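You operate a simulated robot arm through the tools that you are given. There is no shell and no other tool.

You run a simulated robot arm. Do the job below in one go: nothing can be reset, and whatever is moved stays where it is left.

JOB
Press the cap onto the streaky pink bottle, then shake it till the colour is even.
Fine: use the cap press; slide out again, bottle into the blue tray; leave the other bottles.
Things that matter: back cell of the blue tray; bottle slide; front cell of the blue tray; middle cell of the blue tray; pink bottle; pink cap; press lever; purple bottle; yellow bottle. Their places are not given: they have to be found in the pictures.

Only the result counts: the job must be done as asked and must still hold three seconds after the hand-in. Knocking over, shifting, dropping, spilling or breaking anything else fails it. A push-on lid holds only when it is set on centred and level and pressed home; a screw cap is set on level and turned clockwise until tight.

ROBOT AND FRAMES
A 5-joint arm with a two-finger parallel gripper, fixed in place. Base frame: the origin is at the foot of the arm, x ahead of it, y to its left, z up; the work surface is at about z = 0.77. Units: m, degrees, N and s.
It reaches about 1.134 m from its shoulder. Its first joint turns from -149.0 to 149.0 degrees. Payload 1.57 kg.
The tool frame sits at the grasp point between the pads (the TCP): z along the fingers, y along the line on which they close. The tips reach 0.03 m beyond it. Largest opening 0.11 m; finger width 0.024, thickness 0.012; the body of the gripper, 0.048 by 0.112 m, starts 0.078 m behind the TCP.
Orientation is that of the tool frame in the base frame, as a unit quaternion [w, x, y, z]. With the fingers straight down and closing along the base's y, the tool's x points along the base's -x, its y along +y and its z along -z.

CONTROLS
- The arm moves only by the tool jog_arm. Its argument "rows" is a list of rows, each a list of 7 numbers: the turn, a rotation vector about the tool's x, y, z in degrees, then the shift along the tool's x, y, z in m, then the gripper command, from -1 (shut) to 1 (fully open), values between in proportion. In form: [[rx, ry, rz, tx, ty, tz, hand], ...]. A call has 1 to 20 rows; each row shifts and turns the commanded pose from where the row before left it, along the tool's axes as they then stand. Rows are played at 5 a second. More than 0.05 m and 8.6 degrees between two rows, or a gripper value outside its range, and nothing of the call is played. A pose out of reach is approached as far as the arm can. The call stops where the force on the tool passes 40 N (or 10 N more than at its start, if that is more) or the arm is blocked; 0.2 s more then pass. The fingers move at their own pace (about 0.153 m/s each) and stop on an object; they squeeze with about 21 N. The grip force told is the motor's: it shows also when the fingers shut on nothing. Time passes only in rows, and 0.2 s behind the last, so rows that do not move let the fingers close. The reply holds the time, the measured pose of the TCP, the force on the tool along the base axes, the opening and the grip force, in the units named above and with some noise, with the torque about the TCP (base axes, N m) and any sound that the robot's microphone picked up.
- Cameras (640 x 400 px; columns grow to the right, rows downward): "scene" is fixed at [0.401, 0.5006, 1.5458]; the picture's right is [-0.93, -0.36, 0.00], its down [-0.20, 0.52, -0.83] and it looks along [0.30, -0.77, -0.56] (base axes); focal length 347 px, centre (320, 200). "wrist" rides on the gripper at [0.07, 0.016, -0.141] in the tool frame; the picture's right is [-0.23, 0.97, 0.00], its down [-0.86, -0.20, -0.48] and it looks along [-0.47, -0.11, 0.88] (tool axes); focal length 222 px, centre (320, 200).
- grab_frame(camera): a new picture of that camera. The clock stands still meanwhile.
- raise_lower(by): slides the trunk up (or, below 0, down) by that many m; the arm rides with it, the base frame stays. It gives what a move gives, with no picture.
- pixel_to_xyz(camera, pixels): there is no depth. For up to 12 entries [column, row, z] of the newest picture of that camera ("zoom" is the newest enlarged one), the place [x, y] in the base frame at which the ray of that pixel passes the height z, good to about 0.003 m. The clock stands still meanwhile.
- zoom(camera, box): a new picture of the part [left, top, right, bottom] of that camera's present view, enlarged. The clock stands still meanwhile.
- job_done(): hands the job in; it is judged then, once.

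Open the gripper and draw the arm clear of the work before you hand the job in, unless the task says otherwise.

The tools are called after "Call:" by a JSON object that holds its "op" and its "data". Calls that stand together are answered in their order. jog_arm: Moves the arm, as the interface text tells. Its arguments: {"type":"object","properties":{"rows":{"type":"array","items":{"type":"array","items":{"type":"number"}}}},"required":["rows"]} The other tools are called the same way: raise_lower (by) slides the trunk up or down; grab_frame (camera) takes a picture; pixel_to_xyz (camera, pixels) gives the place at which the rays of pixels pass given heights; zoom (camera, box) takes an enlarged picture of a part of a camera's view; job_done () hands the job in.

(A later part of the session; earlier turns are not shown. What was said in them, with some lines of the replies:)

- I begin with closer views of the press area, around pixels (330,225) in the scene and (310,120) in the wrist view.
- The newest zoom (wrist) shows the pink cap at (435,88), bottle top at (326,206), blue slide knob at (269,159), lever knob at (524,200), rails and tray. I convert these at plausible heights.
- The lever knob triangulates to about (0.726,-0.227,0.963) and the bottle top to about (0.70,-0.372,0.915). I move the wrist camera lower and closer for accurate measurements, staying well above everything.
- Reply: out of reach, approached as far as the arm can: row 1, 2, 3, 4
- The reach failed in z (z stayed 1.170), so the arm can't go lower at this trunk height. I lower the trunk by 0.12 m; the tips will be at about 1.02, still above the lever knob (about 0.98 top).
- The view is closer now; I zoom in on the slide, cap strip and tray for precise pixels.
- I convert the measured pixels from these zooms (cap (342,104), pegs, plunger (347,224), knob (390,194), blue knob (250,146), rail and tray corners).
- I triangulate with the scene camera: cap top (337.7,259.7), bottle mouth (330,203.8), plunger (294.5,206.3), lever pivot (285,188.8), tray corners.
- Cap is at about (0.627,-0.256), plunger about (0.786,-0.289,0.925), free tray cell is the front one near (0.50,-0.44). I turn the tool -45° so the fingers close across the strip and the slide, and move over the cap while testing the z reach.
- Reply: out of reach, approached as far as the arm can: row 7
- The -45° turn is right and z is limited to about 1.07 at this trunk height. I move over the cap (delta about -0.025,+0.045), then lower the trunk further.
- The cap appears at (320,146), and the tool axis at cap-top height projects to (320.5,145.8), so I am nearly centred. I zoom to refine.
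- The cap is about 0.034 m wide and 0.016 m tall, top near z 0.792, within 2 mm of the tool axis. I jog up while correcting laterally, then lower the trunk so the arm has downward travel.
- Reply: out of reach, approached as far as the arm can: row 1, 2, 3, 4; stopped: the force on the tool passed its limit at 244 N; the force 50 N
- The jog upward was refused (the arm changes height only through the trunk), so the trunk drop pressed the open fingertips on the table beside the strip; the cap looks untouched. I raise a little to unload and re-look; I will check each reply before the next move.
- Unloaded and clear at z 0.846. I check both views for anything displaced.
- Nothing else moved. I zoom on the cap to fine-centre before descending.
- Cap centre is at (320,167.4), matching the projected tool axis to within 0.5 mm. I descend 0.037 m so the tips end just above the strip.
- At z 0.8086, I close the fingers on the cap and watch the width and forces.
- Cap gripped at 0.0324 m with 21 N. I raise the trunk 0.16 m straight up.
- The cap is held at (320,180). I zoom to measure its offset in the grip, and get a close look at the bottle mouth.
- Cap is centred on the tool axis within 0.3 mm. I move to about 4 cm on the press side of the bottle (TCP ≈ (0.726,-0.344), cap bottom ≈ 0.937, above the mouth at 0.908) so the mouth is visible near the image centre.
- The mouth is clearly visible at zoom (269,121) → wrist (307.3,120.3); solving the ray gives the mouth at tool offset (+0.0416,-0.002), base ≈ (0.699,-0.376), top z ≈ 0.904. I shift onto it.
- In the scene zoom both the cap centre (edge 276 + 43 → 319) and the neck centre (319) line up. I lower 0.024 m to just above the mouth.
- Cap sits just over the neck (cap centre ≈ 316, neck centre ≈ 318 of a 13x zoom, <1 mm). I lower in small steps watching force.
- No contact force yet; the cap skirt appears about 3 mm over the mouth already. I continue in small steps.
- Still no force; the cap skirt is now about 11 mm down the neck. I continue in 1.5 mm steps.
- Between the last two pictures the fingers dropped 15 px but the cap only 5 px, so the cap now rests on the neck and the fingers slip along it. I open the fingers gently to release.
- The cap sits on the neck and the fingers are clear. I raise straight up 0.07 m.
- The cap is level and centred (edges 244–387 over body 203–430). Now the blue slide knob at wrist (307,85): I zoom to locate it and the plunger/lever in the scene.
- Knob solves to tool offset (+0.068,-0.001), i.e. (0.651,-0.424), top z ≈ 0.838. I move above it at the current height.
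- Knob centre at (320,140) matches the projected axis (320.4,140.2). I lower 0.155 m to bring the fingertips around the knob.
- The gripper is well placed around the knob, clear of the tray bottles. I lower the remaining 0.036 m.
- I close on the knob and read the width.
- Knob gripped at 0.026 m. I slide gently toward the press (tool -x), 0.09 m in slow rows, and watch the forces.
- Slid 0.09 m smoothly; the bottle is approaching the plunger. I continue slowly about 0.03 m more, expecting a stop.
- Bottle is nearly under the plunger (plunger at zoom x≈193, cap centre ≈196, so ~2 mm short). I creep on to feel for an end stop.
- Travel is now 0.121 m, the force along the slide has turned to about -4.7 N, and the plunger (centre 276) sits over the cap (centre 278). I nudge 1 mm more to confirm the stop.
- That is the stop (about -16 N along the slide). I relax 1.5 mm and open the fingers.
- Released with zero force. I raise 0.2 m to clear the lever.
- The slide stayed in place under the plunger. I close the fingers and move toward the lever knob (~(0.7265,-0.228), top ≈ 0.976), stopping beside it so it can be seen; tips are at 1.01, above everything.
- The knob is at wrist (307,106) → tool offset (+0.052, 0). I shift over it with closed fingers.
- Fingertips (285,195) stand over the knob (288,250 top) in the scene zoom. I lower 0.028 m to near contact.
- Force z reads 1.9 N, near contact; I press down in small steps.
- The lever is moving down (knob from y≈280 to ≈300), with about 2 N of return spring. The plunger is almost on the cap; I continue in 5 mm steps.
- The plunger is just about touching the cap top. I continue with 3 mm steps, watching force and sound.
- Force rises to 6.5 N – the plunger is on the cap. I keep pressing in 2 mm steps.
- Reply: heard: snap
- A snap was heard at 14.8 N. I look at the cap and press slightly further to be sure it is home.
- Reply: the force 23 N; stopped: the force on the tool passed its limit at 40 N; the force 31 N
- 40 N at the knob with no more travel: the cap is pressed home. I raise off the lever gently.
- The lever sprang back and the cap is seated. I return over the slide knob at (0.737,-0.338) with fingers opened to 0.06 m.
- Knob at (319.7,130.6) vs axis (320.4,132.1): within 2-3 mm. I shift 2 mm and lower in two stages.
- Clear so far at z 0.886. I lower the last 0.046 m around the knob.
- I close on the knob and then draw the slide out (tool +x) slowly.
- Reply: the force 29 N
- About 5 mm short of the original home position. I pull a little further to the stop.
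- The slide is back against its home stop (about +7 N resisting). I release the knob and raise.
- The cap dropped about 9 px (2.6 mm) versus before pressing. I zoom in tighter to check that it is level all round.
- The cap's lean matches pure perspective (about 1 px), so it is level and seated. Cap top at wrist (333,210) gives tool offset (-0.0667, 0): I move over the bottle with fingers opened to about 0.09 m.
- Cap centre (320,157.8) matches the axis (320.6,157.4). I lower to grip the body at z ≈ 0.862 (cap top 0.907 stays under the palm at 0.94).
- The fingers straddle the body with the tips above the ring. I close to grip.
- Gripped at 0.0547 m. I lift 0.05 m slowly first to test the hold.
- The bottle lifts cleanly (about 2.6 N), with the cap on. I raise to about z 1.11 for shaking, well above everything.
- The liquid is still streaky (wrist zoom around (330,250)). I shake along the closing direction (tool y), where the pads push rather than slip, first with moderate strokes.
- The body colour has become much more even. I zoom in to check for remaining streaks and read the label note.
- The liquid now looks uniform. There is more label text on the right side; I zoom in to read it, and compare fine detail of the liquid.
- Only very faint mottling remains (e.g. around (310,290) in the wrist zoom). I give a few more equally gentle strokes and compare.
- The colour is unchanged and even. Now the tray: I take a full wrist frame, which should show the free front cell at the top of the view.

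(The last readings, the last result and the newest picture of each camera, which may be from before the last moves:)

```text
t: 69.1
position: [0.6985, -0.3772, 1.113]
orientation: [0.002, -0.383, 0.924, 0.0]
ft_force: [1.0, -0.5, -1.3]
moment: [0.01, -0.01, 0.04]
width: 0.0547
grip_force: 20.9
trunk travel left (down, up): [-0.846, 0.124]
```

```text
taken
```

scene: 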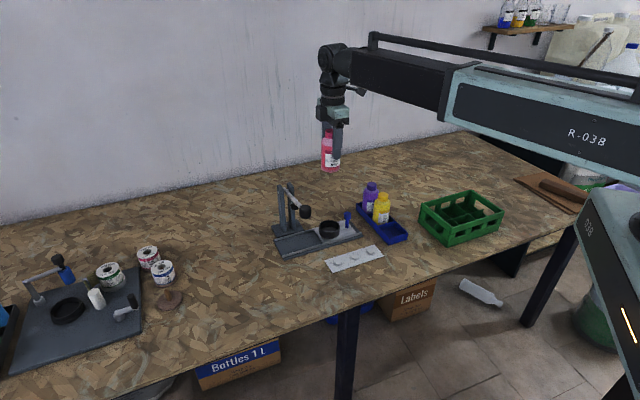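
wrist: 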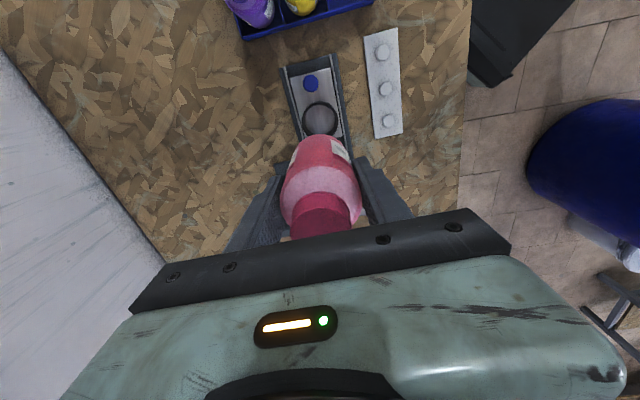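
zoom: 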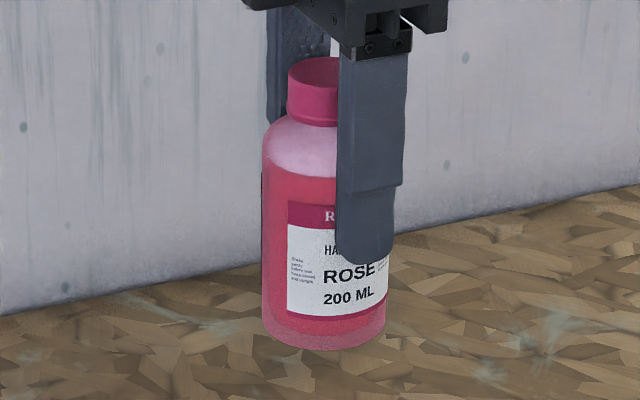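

I move toward the tray at this height, stopping 9 cm short of the front cell (TCP ≈ (0.565,-0.377)) to measure it.

Call:
{"op": "jog_arm", "data": {"rows": [[0, 0, 0, 0.0236, 0.0236, 0, -1], [0, 0, 0, 0.0236, 0.0236, 0, -1], [0, 0, 0, 0.0236, 0.0236, 0, -1], [0, 0, 0, 0.0236, 0.0236, 0, -1], [0, 0, 0, 0, 0, 0, -1]]}}

Call:
{"op": "grab_frame", "data": {"camera": "wrist"}}

Call:
{"op": "zoom", "data": {"camera": "wrist", "box": [210, 20, 402, 140]}}

```text
t: 70.3
position: [0.565, -0.3775, 1.1124]
orientation: [0.002, -0.383, 0.924, 0.001]
ft_force: [-0.4, -0.6, -2.1]
moment: [-0.03, -0.03, -0.03]
width: 0.0545
grip_force: 20.8
trunk travel left (down, up): [-0.846, 0.124]
```

```text
taken
```

wrist: 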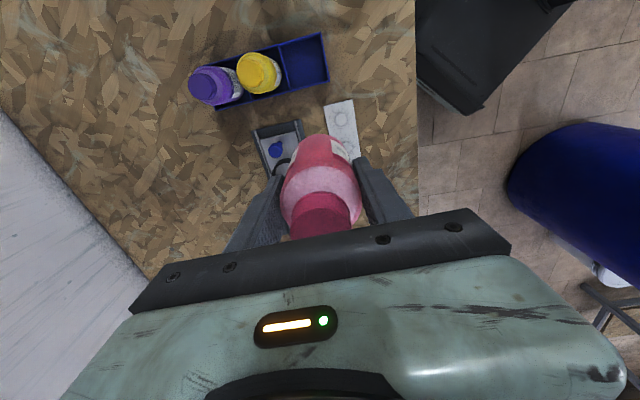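

```text
3.33 times, centred on (306, 80) of wrist
```

zoom: 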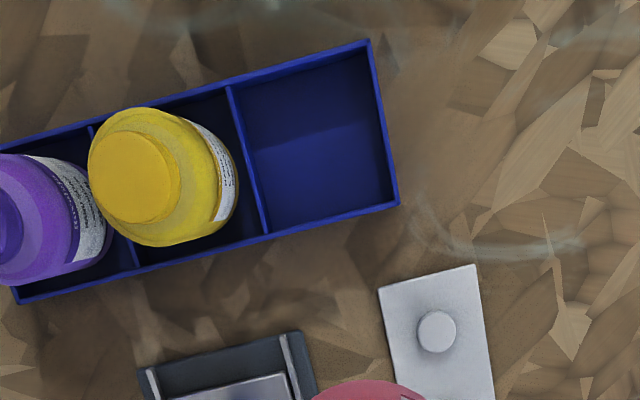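

The free front cell is clear at zoom corners (228,86), (369,41), (399,204), (267,235). I convert these at the rim height and the floor.

Call:
{"op": "pixel_to_xyz", "data": {"camera": "zoom", "pixels": [[228, 86, 0.805], [369, 41, 0.805], [399, 204, 0.805], [267, 235, 0.805], [315.8, 141.5, 0.805], [19, 303, 0.805], [132, 268, 0.805], [135, 180, 0.905], [10, 210, 0.905], [315.8, 141.5, 0.8], [315.8, 141.5, 0.81]]}}

```text
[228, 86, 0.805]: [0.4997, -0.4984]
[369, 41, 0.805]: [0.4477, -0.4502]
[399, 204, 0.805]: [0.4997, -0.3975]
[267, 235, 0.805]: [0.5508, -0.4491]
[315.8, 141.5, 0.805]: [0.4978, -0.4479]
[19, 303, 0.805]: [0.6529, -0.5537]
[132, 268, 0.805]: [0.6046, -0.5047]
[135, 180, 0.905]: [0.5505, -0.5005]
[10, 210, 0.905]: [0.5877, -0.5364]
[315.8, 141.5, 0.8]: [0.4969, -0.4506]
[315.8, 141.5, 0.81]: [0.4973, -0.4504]
```

Front cell centre is about (0.499,-0.450) (yellow sits one 0.073 m pitch further, consistent). I turn the tool +90° so the fingers will close across the tray, away from the yellow bottle.

Call:
{"op": "jog_arm", "data": {"rows": [[0, 0, 7.5, 0, 0, 0, -1], [0, 0, 7.5, 0, 0, 0, -1], [0, 0, 7.5, 0, 0, 0, -1], [0, 0, 7.5, 0, 0, 0, -1], [0, 0, 7.5, 0, 0, 0, -1], [0, 0, 7.5, 0, 0, 0, -1], [0, 0, 7.5, 0, 0, 0, -1], [0, 0, 7.5, 0, 0, 0, -1], [0, 0, 7.5, 0, 0, 0, -1], [0, 0, 7.5, 0, 0, 0, -1], [0, 0, 7.5, 0, 0, 0, -1], [0, 0, 7.5, 0, 0, 0, -1], [0, 0, 0, 0, 0, 0, -1]]}}

Call:
{"op": "grab_frame", "data": {"camera": "wrist"}}

```text
t: 73.1
position: [0.5639, -0.3768, 1.1118]
orientation: [0.001, 0.383, 0.924, 0.002]
ft_force: [-1.0, -0.1, -2.0]
moment: [0.0, -0.03, 0.04]
width: 0.0545
grip_force: 21.4
trunk travel left (down, up): [-0.846, 0.124]
```

```text
taken
```

wrist: 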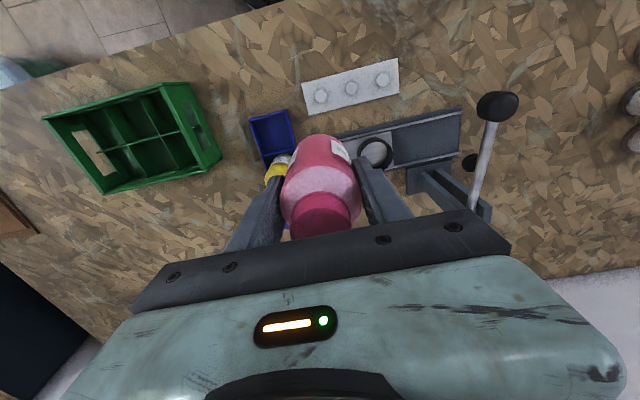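

The tool now closes across the tray; the free cell is visible at (272,130). I move so the cell lies just ahead on the camera side (TCP above the yellow bottle, 0.13 m clearance) for an exact measurement.

Call:
{"op": "jog_arm", "data": {"rows": [[0, 0, 0, -0.0215, -0.0245, 0, -1], [0, 0, 0, -0.0215, -0.0245, 0, -1], [0, 0, 0, -0.0215, -0.0245, 0, -1], [0, 0, 0, -0.0215, -0.0245, 0, -1], [0, 0, 0, 0, 0, 0, -1]]}}

Call:
{"op": "grab_frame", "data": {"camera": "wrist"}}

Call:
{"op": "zoom", "data": {"camera": "wrist", "box": [256, 60, 384, 150]}}

```text
t: 74.3
position: [0.5571, -0.5061, 1.1123]
orientation: [0.001, 0.383, 0.924, 0.002]
ft_force: [-0.3, 0.3, -3.1]
moment: [0.0, -0.03, 0.02]
width: 0.0548
grip_force: 20.9
trunk travel left (down, up): [-0.846, 0.124]
```

```text
taken
```

wrist: 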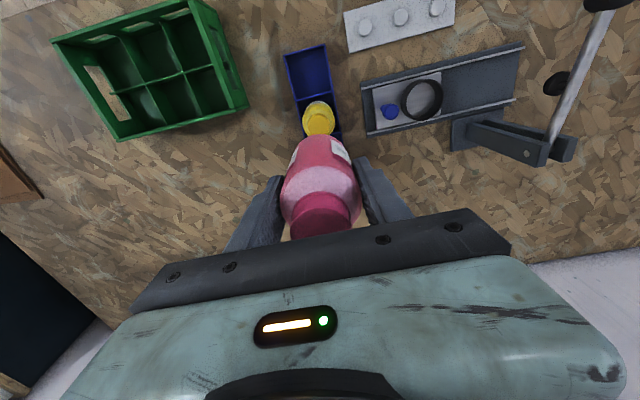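

```text
4.44 times, centred on (320, 105) of wrist
```

zoom: 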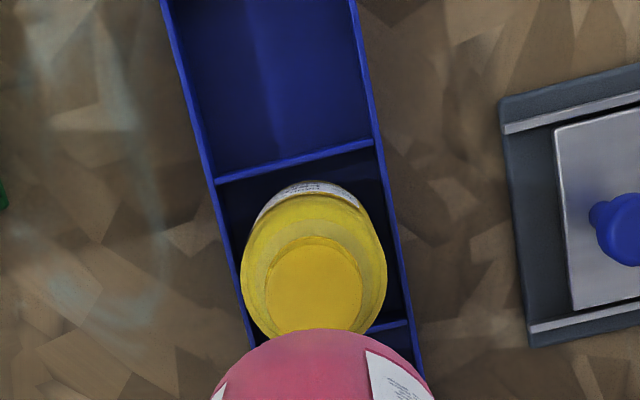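

Call:
{"op": "zoom", "data": {"camera": "wrist", "box": [246, 30, 374, 110]}}

```text
5.00 times, centred on (310, 70) of wrist
```

zoom: 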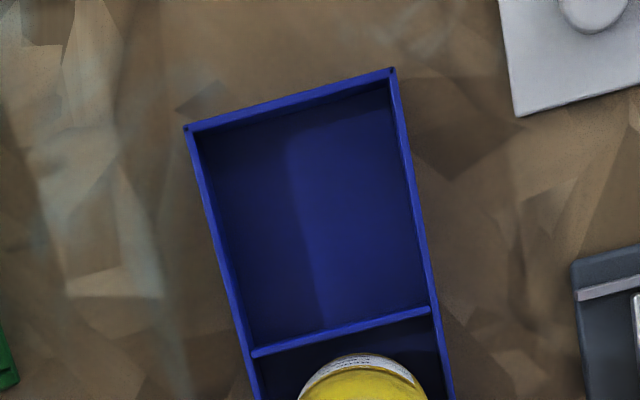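

The cell centre solves to tool (0.0802,-0.0006), base (0.500,-0.450). I move over it.

Call:
{"op": "jog_arm", "data": {"rows": [[0, 0, 0, 0.0267, -0.0002, 0, -1], [0, 0, 0, 0.0267, -0.0002, 0, -1], [0, 0, 0, 0.0267, -0.0002, 0, -1], [0, 0, 0, 0, 0, 0, -1]]}}

Call:
{"op": "zoom", "data": {"camera": "scene", "box": [340, 130, 440, 260]}}

Call:
{"op": "grab_frame", "data": {"camera": "wrist"}}

```text
t: 75.3
position: [0.5002, -0.4496, 1.1123]
orientation: [0.001, 0.383, 0.924, 0.002]
ft_force: [-0.6, -0.4, -2.6]
moment: [-0.03, -0.01, 0.0]
width: 0.0547
grip_force: 20.7
trunk travel left (down, up): [-0.846, 0.124]
```

```text
3.08 times, centred on (390, 195) of scene
```

zoom: 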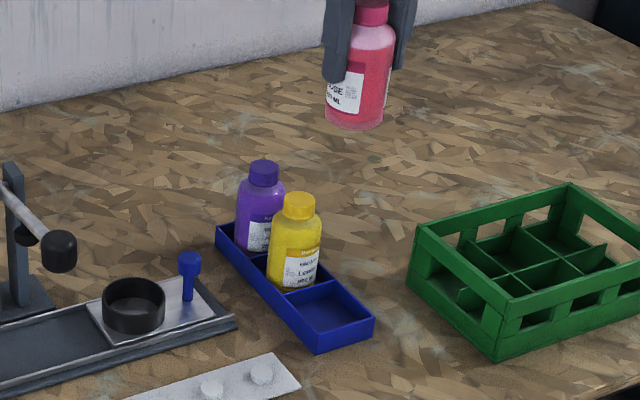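

```text
taken
```

wrist: 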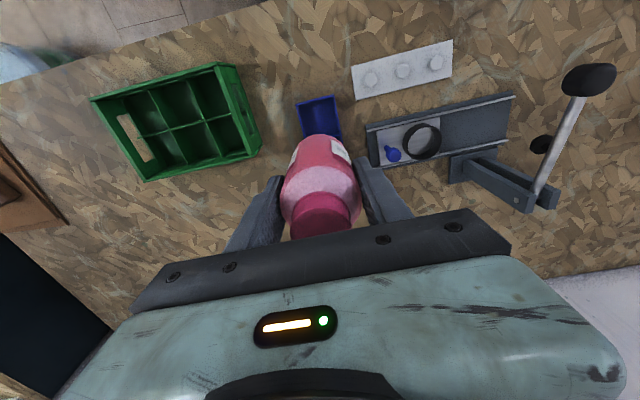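

Aligned above the cell. I lower 0.15 m and re-check before entering the tray.

Call:
{"op": "raise_lower", "data": {"by": -0.15}}

Call:
{"op": "zoom", "data": {"camera": "scene", "box": [350, 165, 430, 255]}}

Call:
{"op": "zoom", "data": {"camera": "wrist", "box": [240, 70, 400, 190]}}

```text
t: 77.1
position: [0.4996, -0.4497, 0.9622]
orientation: [0.001, 0.383, 0.924, 0.002]
ft_force: [0.0, -0.6, -1.7]
moment: [-0.02, -0.01, 0.0]
width: 0.0547
grip_force: 21.0
trunk travel left (down, up): [-0.696, 0.274]
```

```text
4.44 times, centred on (390, 210) of scene
```

zoom: 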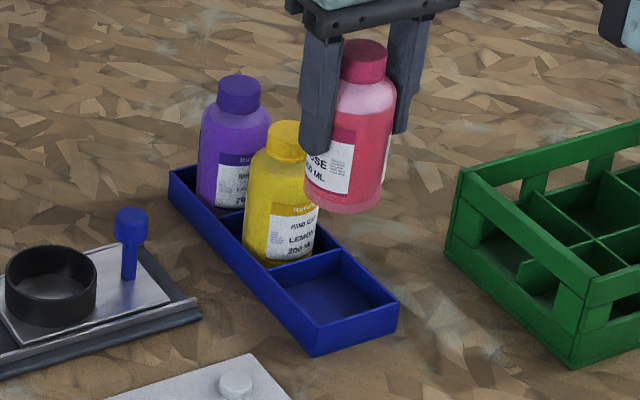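

```text
3.33 times, centred on (320, 130) of wrist
```

zoom: 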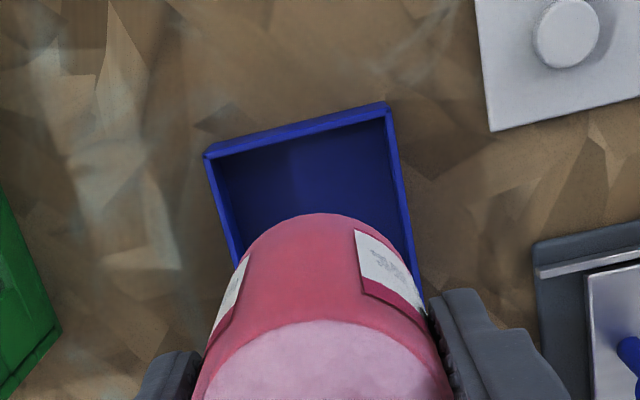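

The bottle is lined up over the free cell with a clear gap to the yellow bottle. I lower 0.07 m, to just above the rim.

Call:
{"op": "raise_lower", "data": {"by": -0.07}}

Call:
{"op": "zoom", "data": {"camera": "scene", "box": [355, 175, 425, 250]}}

Call:
{"op": "zoom", "data": {"camera": "wrist", "box": [240, 90, 400, 210]}}

```text
t: 78.2
position: [0.5003, -0.449, 0.891]
orientation: [0.001, 0.383, 0.924, 0.002]
ft_force: [-0.1, -0.3, -2.0]
moment: [-0.01, 0.04, 0.0]
width: 0.0548
grip_force: 20.4
trunk travel left (down, up): [-0.626, 0.344]
```

```text
5.33 times, centred on (390, 212) of scene
```

zoom: 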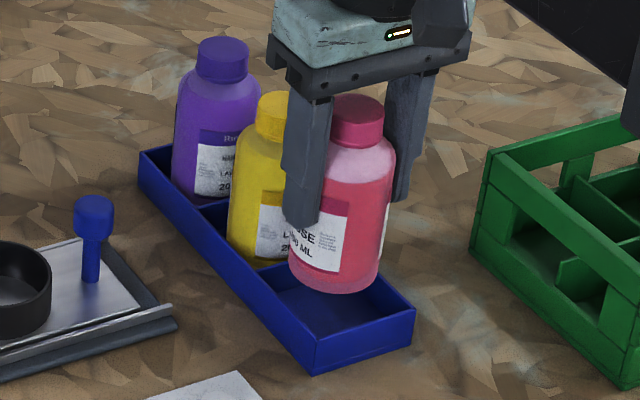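

```text
3.33 times, centred on (320, 150) of wrist
```

zoom: 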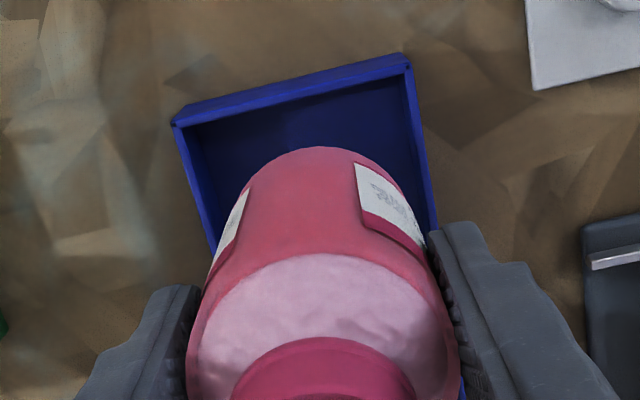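

Bottle bottom is at about 0.813, aligned inside the rim outline. I lower 0.02 m into the cell and watch the force.

Call:
{"op": "raise_lower", "data": {"by": -0.02}}

Call:
{"op": "zoom", "data": {"camera": "scene", "box": [355, 175, 425, 250]}}

```text
t: 78.8
position: [0.5001, -0.4505, 0.871]
orientation: [0.002, 0.383, 0.924, 0.002]
ft_force: [0.3, -0.3, -2.3]
moment: [0.01, -0.01, -0.02]
width: 0.0548
grip_force: 21.3
trunk travel left (down, up): [-0.606, 0.364]
```

```text
5.33 times, centred on (390, 212) of scene
```

zoom: 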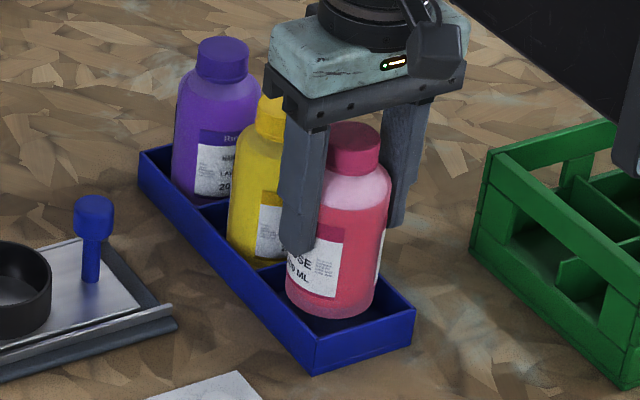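

Entering the cell cleanly. I lower 0.012 m more, then small steps to touch the floor.

Call:
{"op": "raise_lower", "data": {"by": -0.01}}

```text
t: 79.4
position: [0.4992, -0.4503, 0.8626]
orientation: [0.001, 0.383, 0.924, 0.001]
ft_force: [-1.2, 0.3, -1.9]
moment: [-0.02, 0.01, 0.02]
width: 0.0548
grip_force: 21.0
trunk travel left (down, up): [-0.596, 0.374]
```

Call:
{"op": "raise_lower", "data": {"by": -0.004}}

```text
t: 79.9
position: [0.4996, -0.4492, 0.8595]
orientation: [0.001, 0.383, 0.924, 0.002]
ft_force: [0.1, -0.2, -2.2]
moment: [0.0, -0.01, 0.05]
width: 0.0547
grip_force: 21.2
trunk travel left (down, up): [-0.592, 0.378]
```

Call:
{"op": "raise_lower", "data": {"by": -0.003}}

```text
t: 80.5
position: [0.4995, -0.4495, 0.8559]
orientation: [0.001, 0.382, 0.924, 0.001]
ft_force: [-0.2, -0.8, -2.9]
moment: [-0.02, 0.01, -0.02]
width: 0.0548
grip_force: 21.3
trunk travel left (down, up): [-0.589, 0.381]
```

Call:
{"op": "raise_lower", "data": {"by": -0.003}}

Call:
{"op": "zoom", "data": {"camera": "scene", "box": [365, 195, 415, 245]}}

```text
t: 81.0
position: [0.5005, -0.4482, 0.8529]
orientation: [0.0, 0.383, 0.924, 0.001]
ft_force: [0.3, -0.9, 2.7]
moment: [-0.18, -0.09, 0.0]
width: 0.0547
grip_force: 20.4
trunk travel left (down, up): [-0.586, 0.384]
```

```text
8.00 times, centred on (390, 220) of scene
```

zoom: 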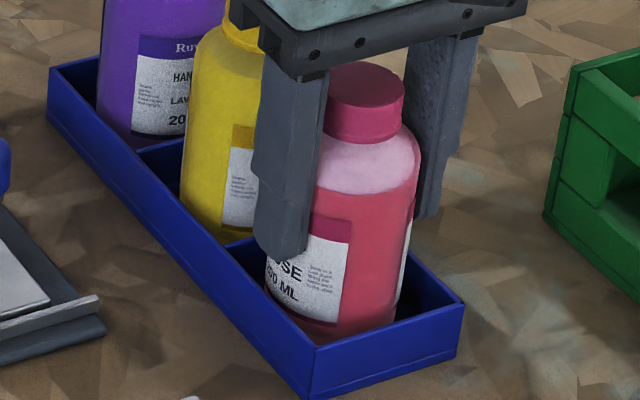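

Floor contact (force changed from -2.5 to +2.7 N). I open the fingers gradually.

Call:
{"op": "jog_arm", "data": {"rows": [[0, 0, 0, 0, 0, 0, 0.03], [0, 0, 0, 0, 0, 0, 0.15], [0, 0, 0, 0, 0, 0, 0.35], [0, 0, 0, 0, 0, 0, 0.5], [0, 0, 0, 0, 0, 0, 0.5]]}}

Call:
{"op": "zoom", "data": {"camera": "scene", "box": [355, 175, 425, 250]}}

```text
t: 82.2
position: [0.5004, -0.4501, 0.8526]
orientation: [0.001, 0.383, 0.924, 0.002]
ft_force: [0.1, 0.5, 0.6]
moment: [0.01, -0.03, 0.0]
width: 0.0824
grip_force: 0.0
trunk travel left (down, up): [-0.586, 0.384]
```

```text
5.33 times, centred on (390, 212) of scene
```

zoom: 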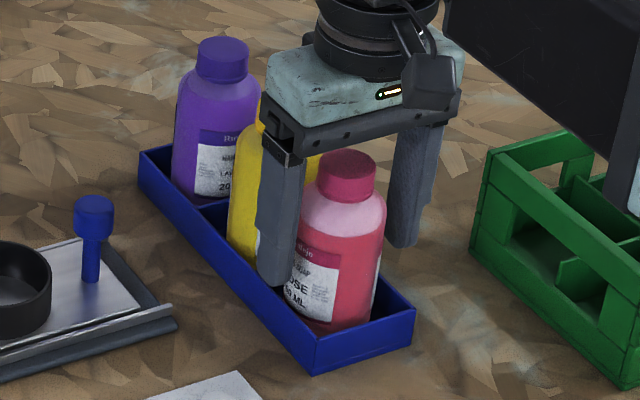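

The bottle stands free in the cell, fingers clear on both sides. I raise straight up 0.2 m.

Call:
{"op": "raise_lower", "data": {"by": 0.08}}

Call:
{"op": "raise_lower", "data": {"by": 0.17}}

Call:
{"op": "zoom", "data": {"camera": "scene", "box": [355, 175, 425, 250]}}

Call:
{"op": "grab_frame", "data": {"camera": "wrist"}}

```text
t: 83.3
position: [0.5004, -0.4487, 0.9328]
orientation: [0.001, 0.382, 0.924, 0.002]
ft_force: [0.3, 0.2, -0.6]
moment: [-0.01, 0.0, 0.0]
width: 0.0824
grip_force: 0.1
trunk travel left (down, up): [-0.666, 0.304]
```

```text
t: 85.3
position: [0.4995, -0.4493, 1.1022]
orientation: [0.002, 0.382, 0.924, 0.002]
ft_force: [0.7, 1.1, 0.1]
moment: [0.0, 0.01, -0.03]
width: 0.0825
grip_force: 0.0
trunk travel left (down, up): [-0.836, 0.134]
```

```text
5.33 times, centred on (390, 212) of scene
```

zoom: 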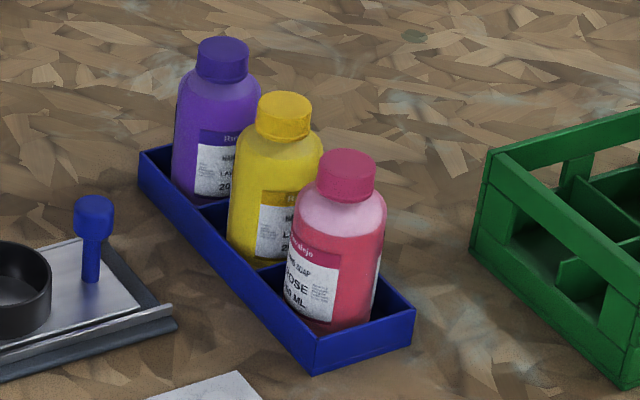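

```text
taken
```

wrist: 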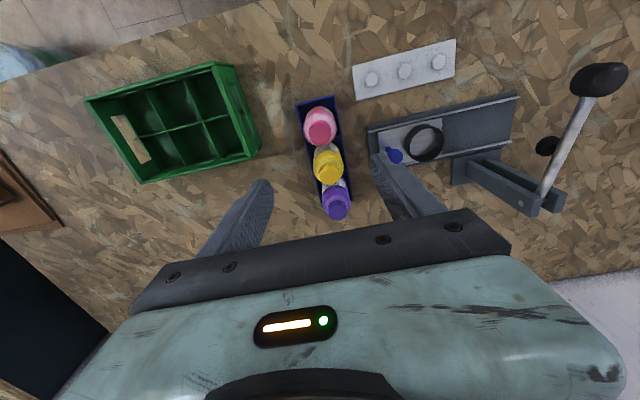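

All three bottles stand in the tray. I zoom in once more to check the pink bottle's colour, cap and the untouched neighbours.

Call:
{"op": "zoom", "data": {"camera": "scene", "box": [375, 198, 415, 242]}}

Call:
{"op": "zoom", "data": {"camera": "wrist", "box": [280, 85, 376, 230]}}

Call:
{"op": "zoom", "data": {"camera": "scene", "box": [260, 170, 420, 280]}}

```text
9.09 times, centred on (395, 220) of scene
```

zoom: 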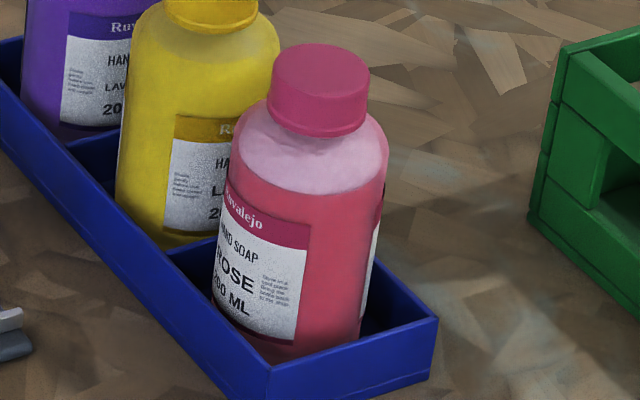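

```text
2.76 times, centred on (328, 158) of wrist
```

zoom: 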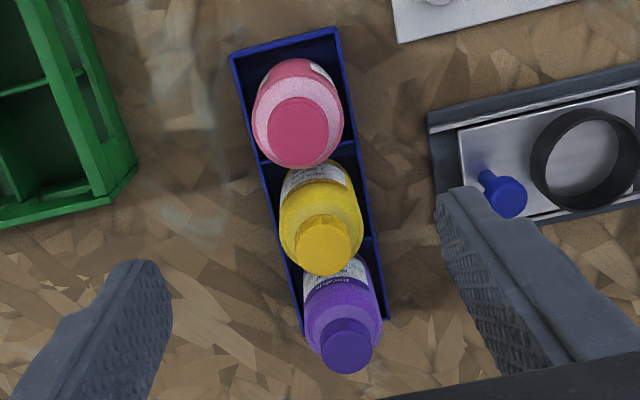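

```text
3.64 times, centred on (340, 225) of scene
```

zoom: 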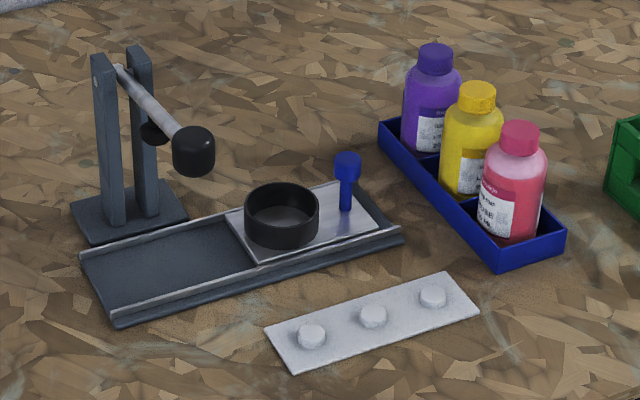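

Pink bottle is capped, evenly coloured and standing in the front cell; the slide is home, lever up, others unmoved. I open fully and raise the arm further clear before handing in.

Call:
{"op": "raise_lower", "data": {"by": 0.1}}

Call:
{"op": "jog_arm", "data": {"rows": [[0, 0, 0, 0.03, 0.03, 0, 1], [0, 0, 0, 0.03, 0.03, 0, 1], [0, 0, 0, 0, 0, 0, 1], [0, 0, 0, 0, 0, 0, 1], [0, 0, 0, 0, 0, 0, 1]]}}

Call:
{"op": "grab_frame", "data": {"camera": "scene"}}

```text
t: 86.6
position: [0.4995, -0.4488, 1.201]
orientation: [0.001, 0.383, 0.924, 0.001]
ft_force: [0.4, -0.2, 0.6]
moment: [0.01, 0.01, 0.02]
width: 0.0826
grip_force: 0.1
trunk travel left (down, up): [-0.936, 0.034]
```

```text
t: 87.8
position: [0.4998, -0.3626, 1.203]
orientation: [0.001, 0.382, 0.924, 0.001]
ft_force: [0.3, -1.1, -0.4]
moment: [-0.01, -0.03, -0.01]
width: 0.1101
grip_force: 0.0
trunk travel left (down, up): [-0.936, 0.034]
```

```text
taken
```

scene: 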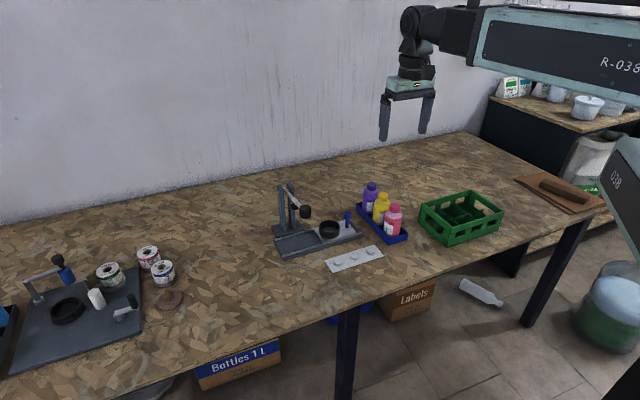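

The scene shows all three bottles upright in the tray (pixels (371,195), (381,207), (393,220)), the slide out, the lever up, and the arm clear with open gripper. I hand the job in.

Call:
{"op": "job_done", "data": {}}

```text
The job is handed in.
```

The pink bottle is capped, shaken to an even colour, and standing in the front cell of the blue tray. The job has been handed in; I have not been told whether it passed.

- **Cap:** I set it on level and centred, then pressed it with the lever until there was a snap. I kept pressing until the lever force reached its 40 N limit. Pictures show the cap about 2.6 mm lower than before pressing, and level.
- **Slide:** It is back out against its home stop, and the press lever is up.
- **Shaking:** I gave it two sets of gentle strokes. The streaks were gone after the first, and the colour did not change with the second. A pale, foam-like layer shows above the liquid.
- **Other bottles:** The purple and yellow bottles did not move in any picture.

**Contact with the table:** while lining up for the cap, I lowered the trunk too far and the open fingertips pressed the bare table beside the cap strip, reaching 244 N. I checked straight afterwards and nothing had moved.

The gripper is open and the arm is raised clear of the work.
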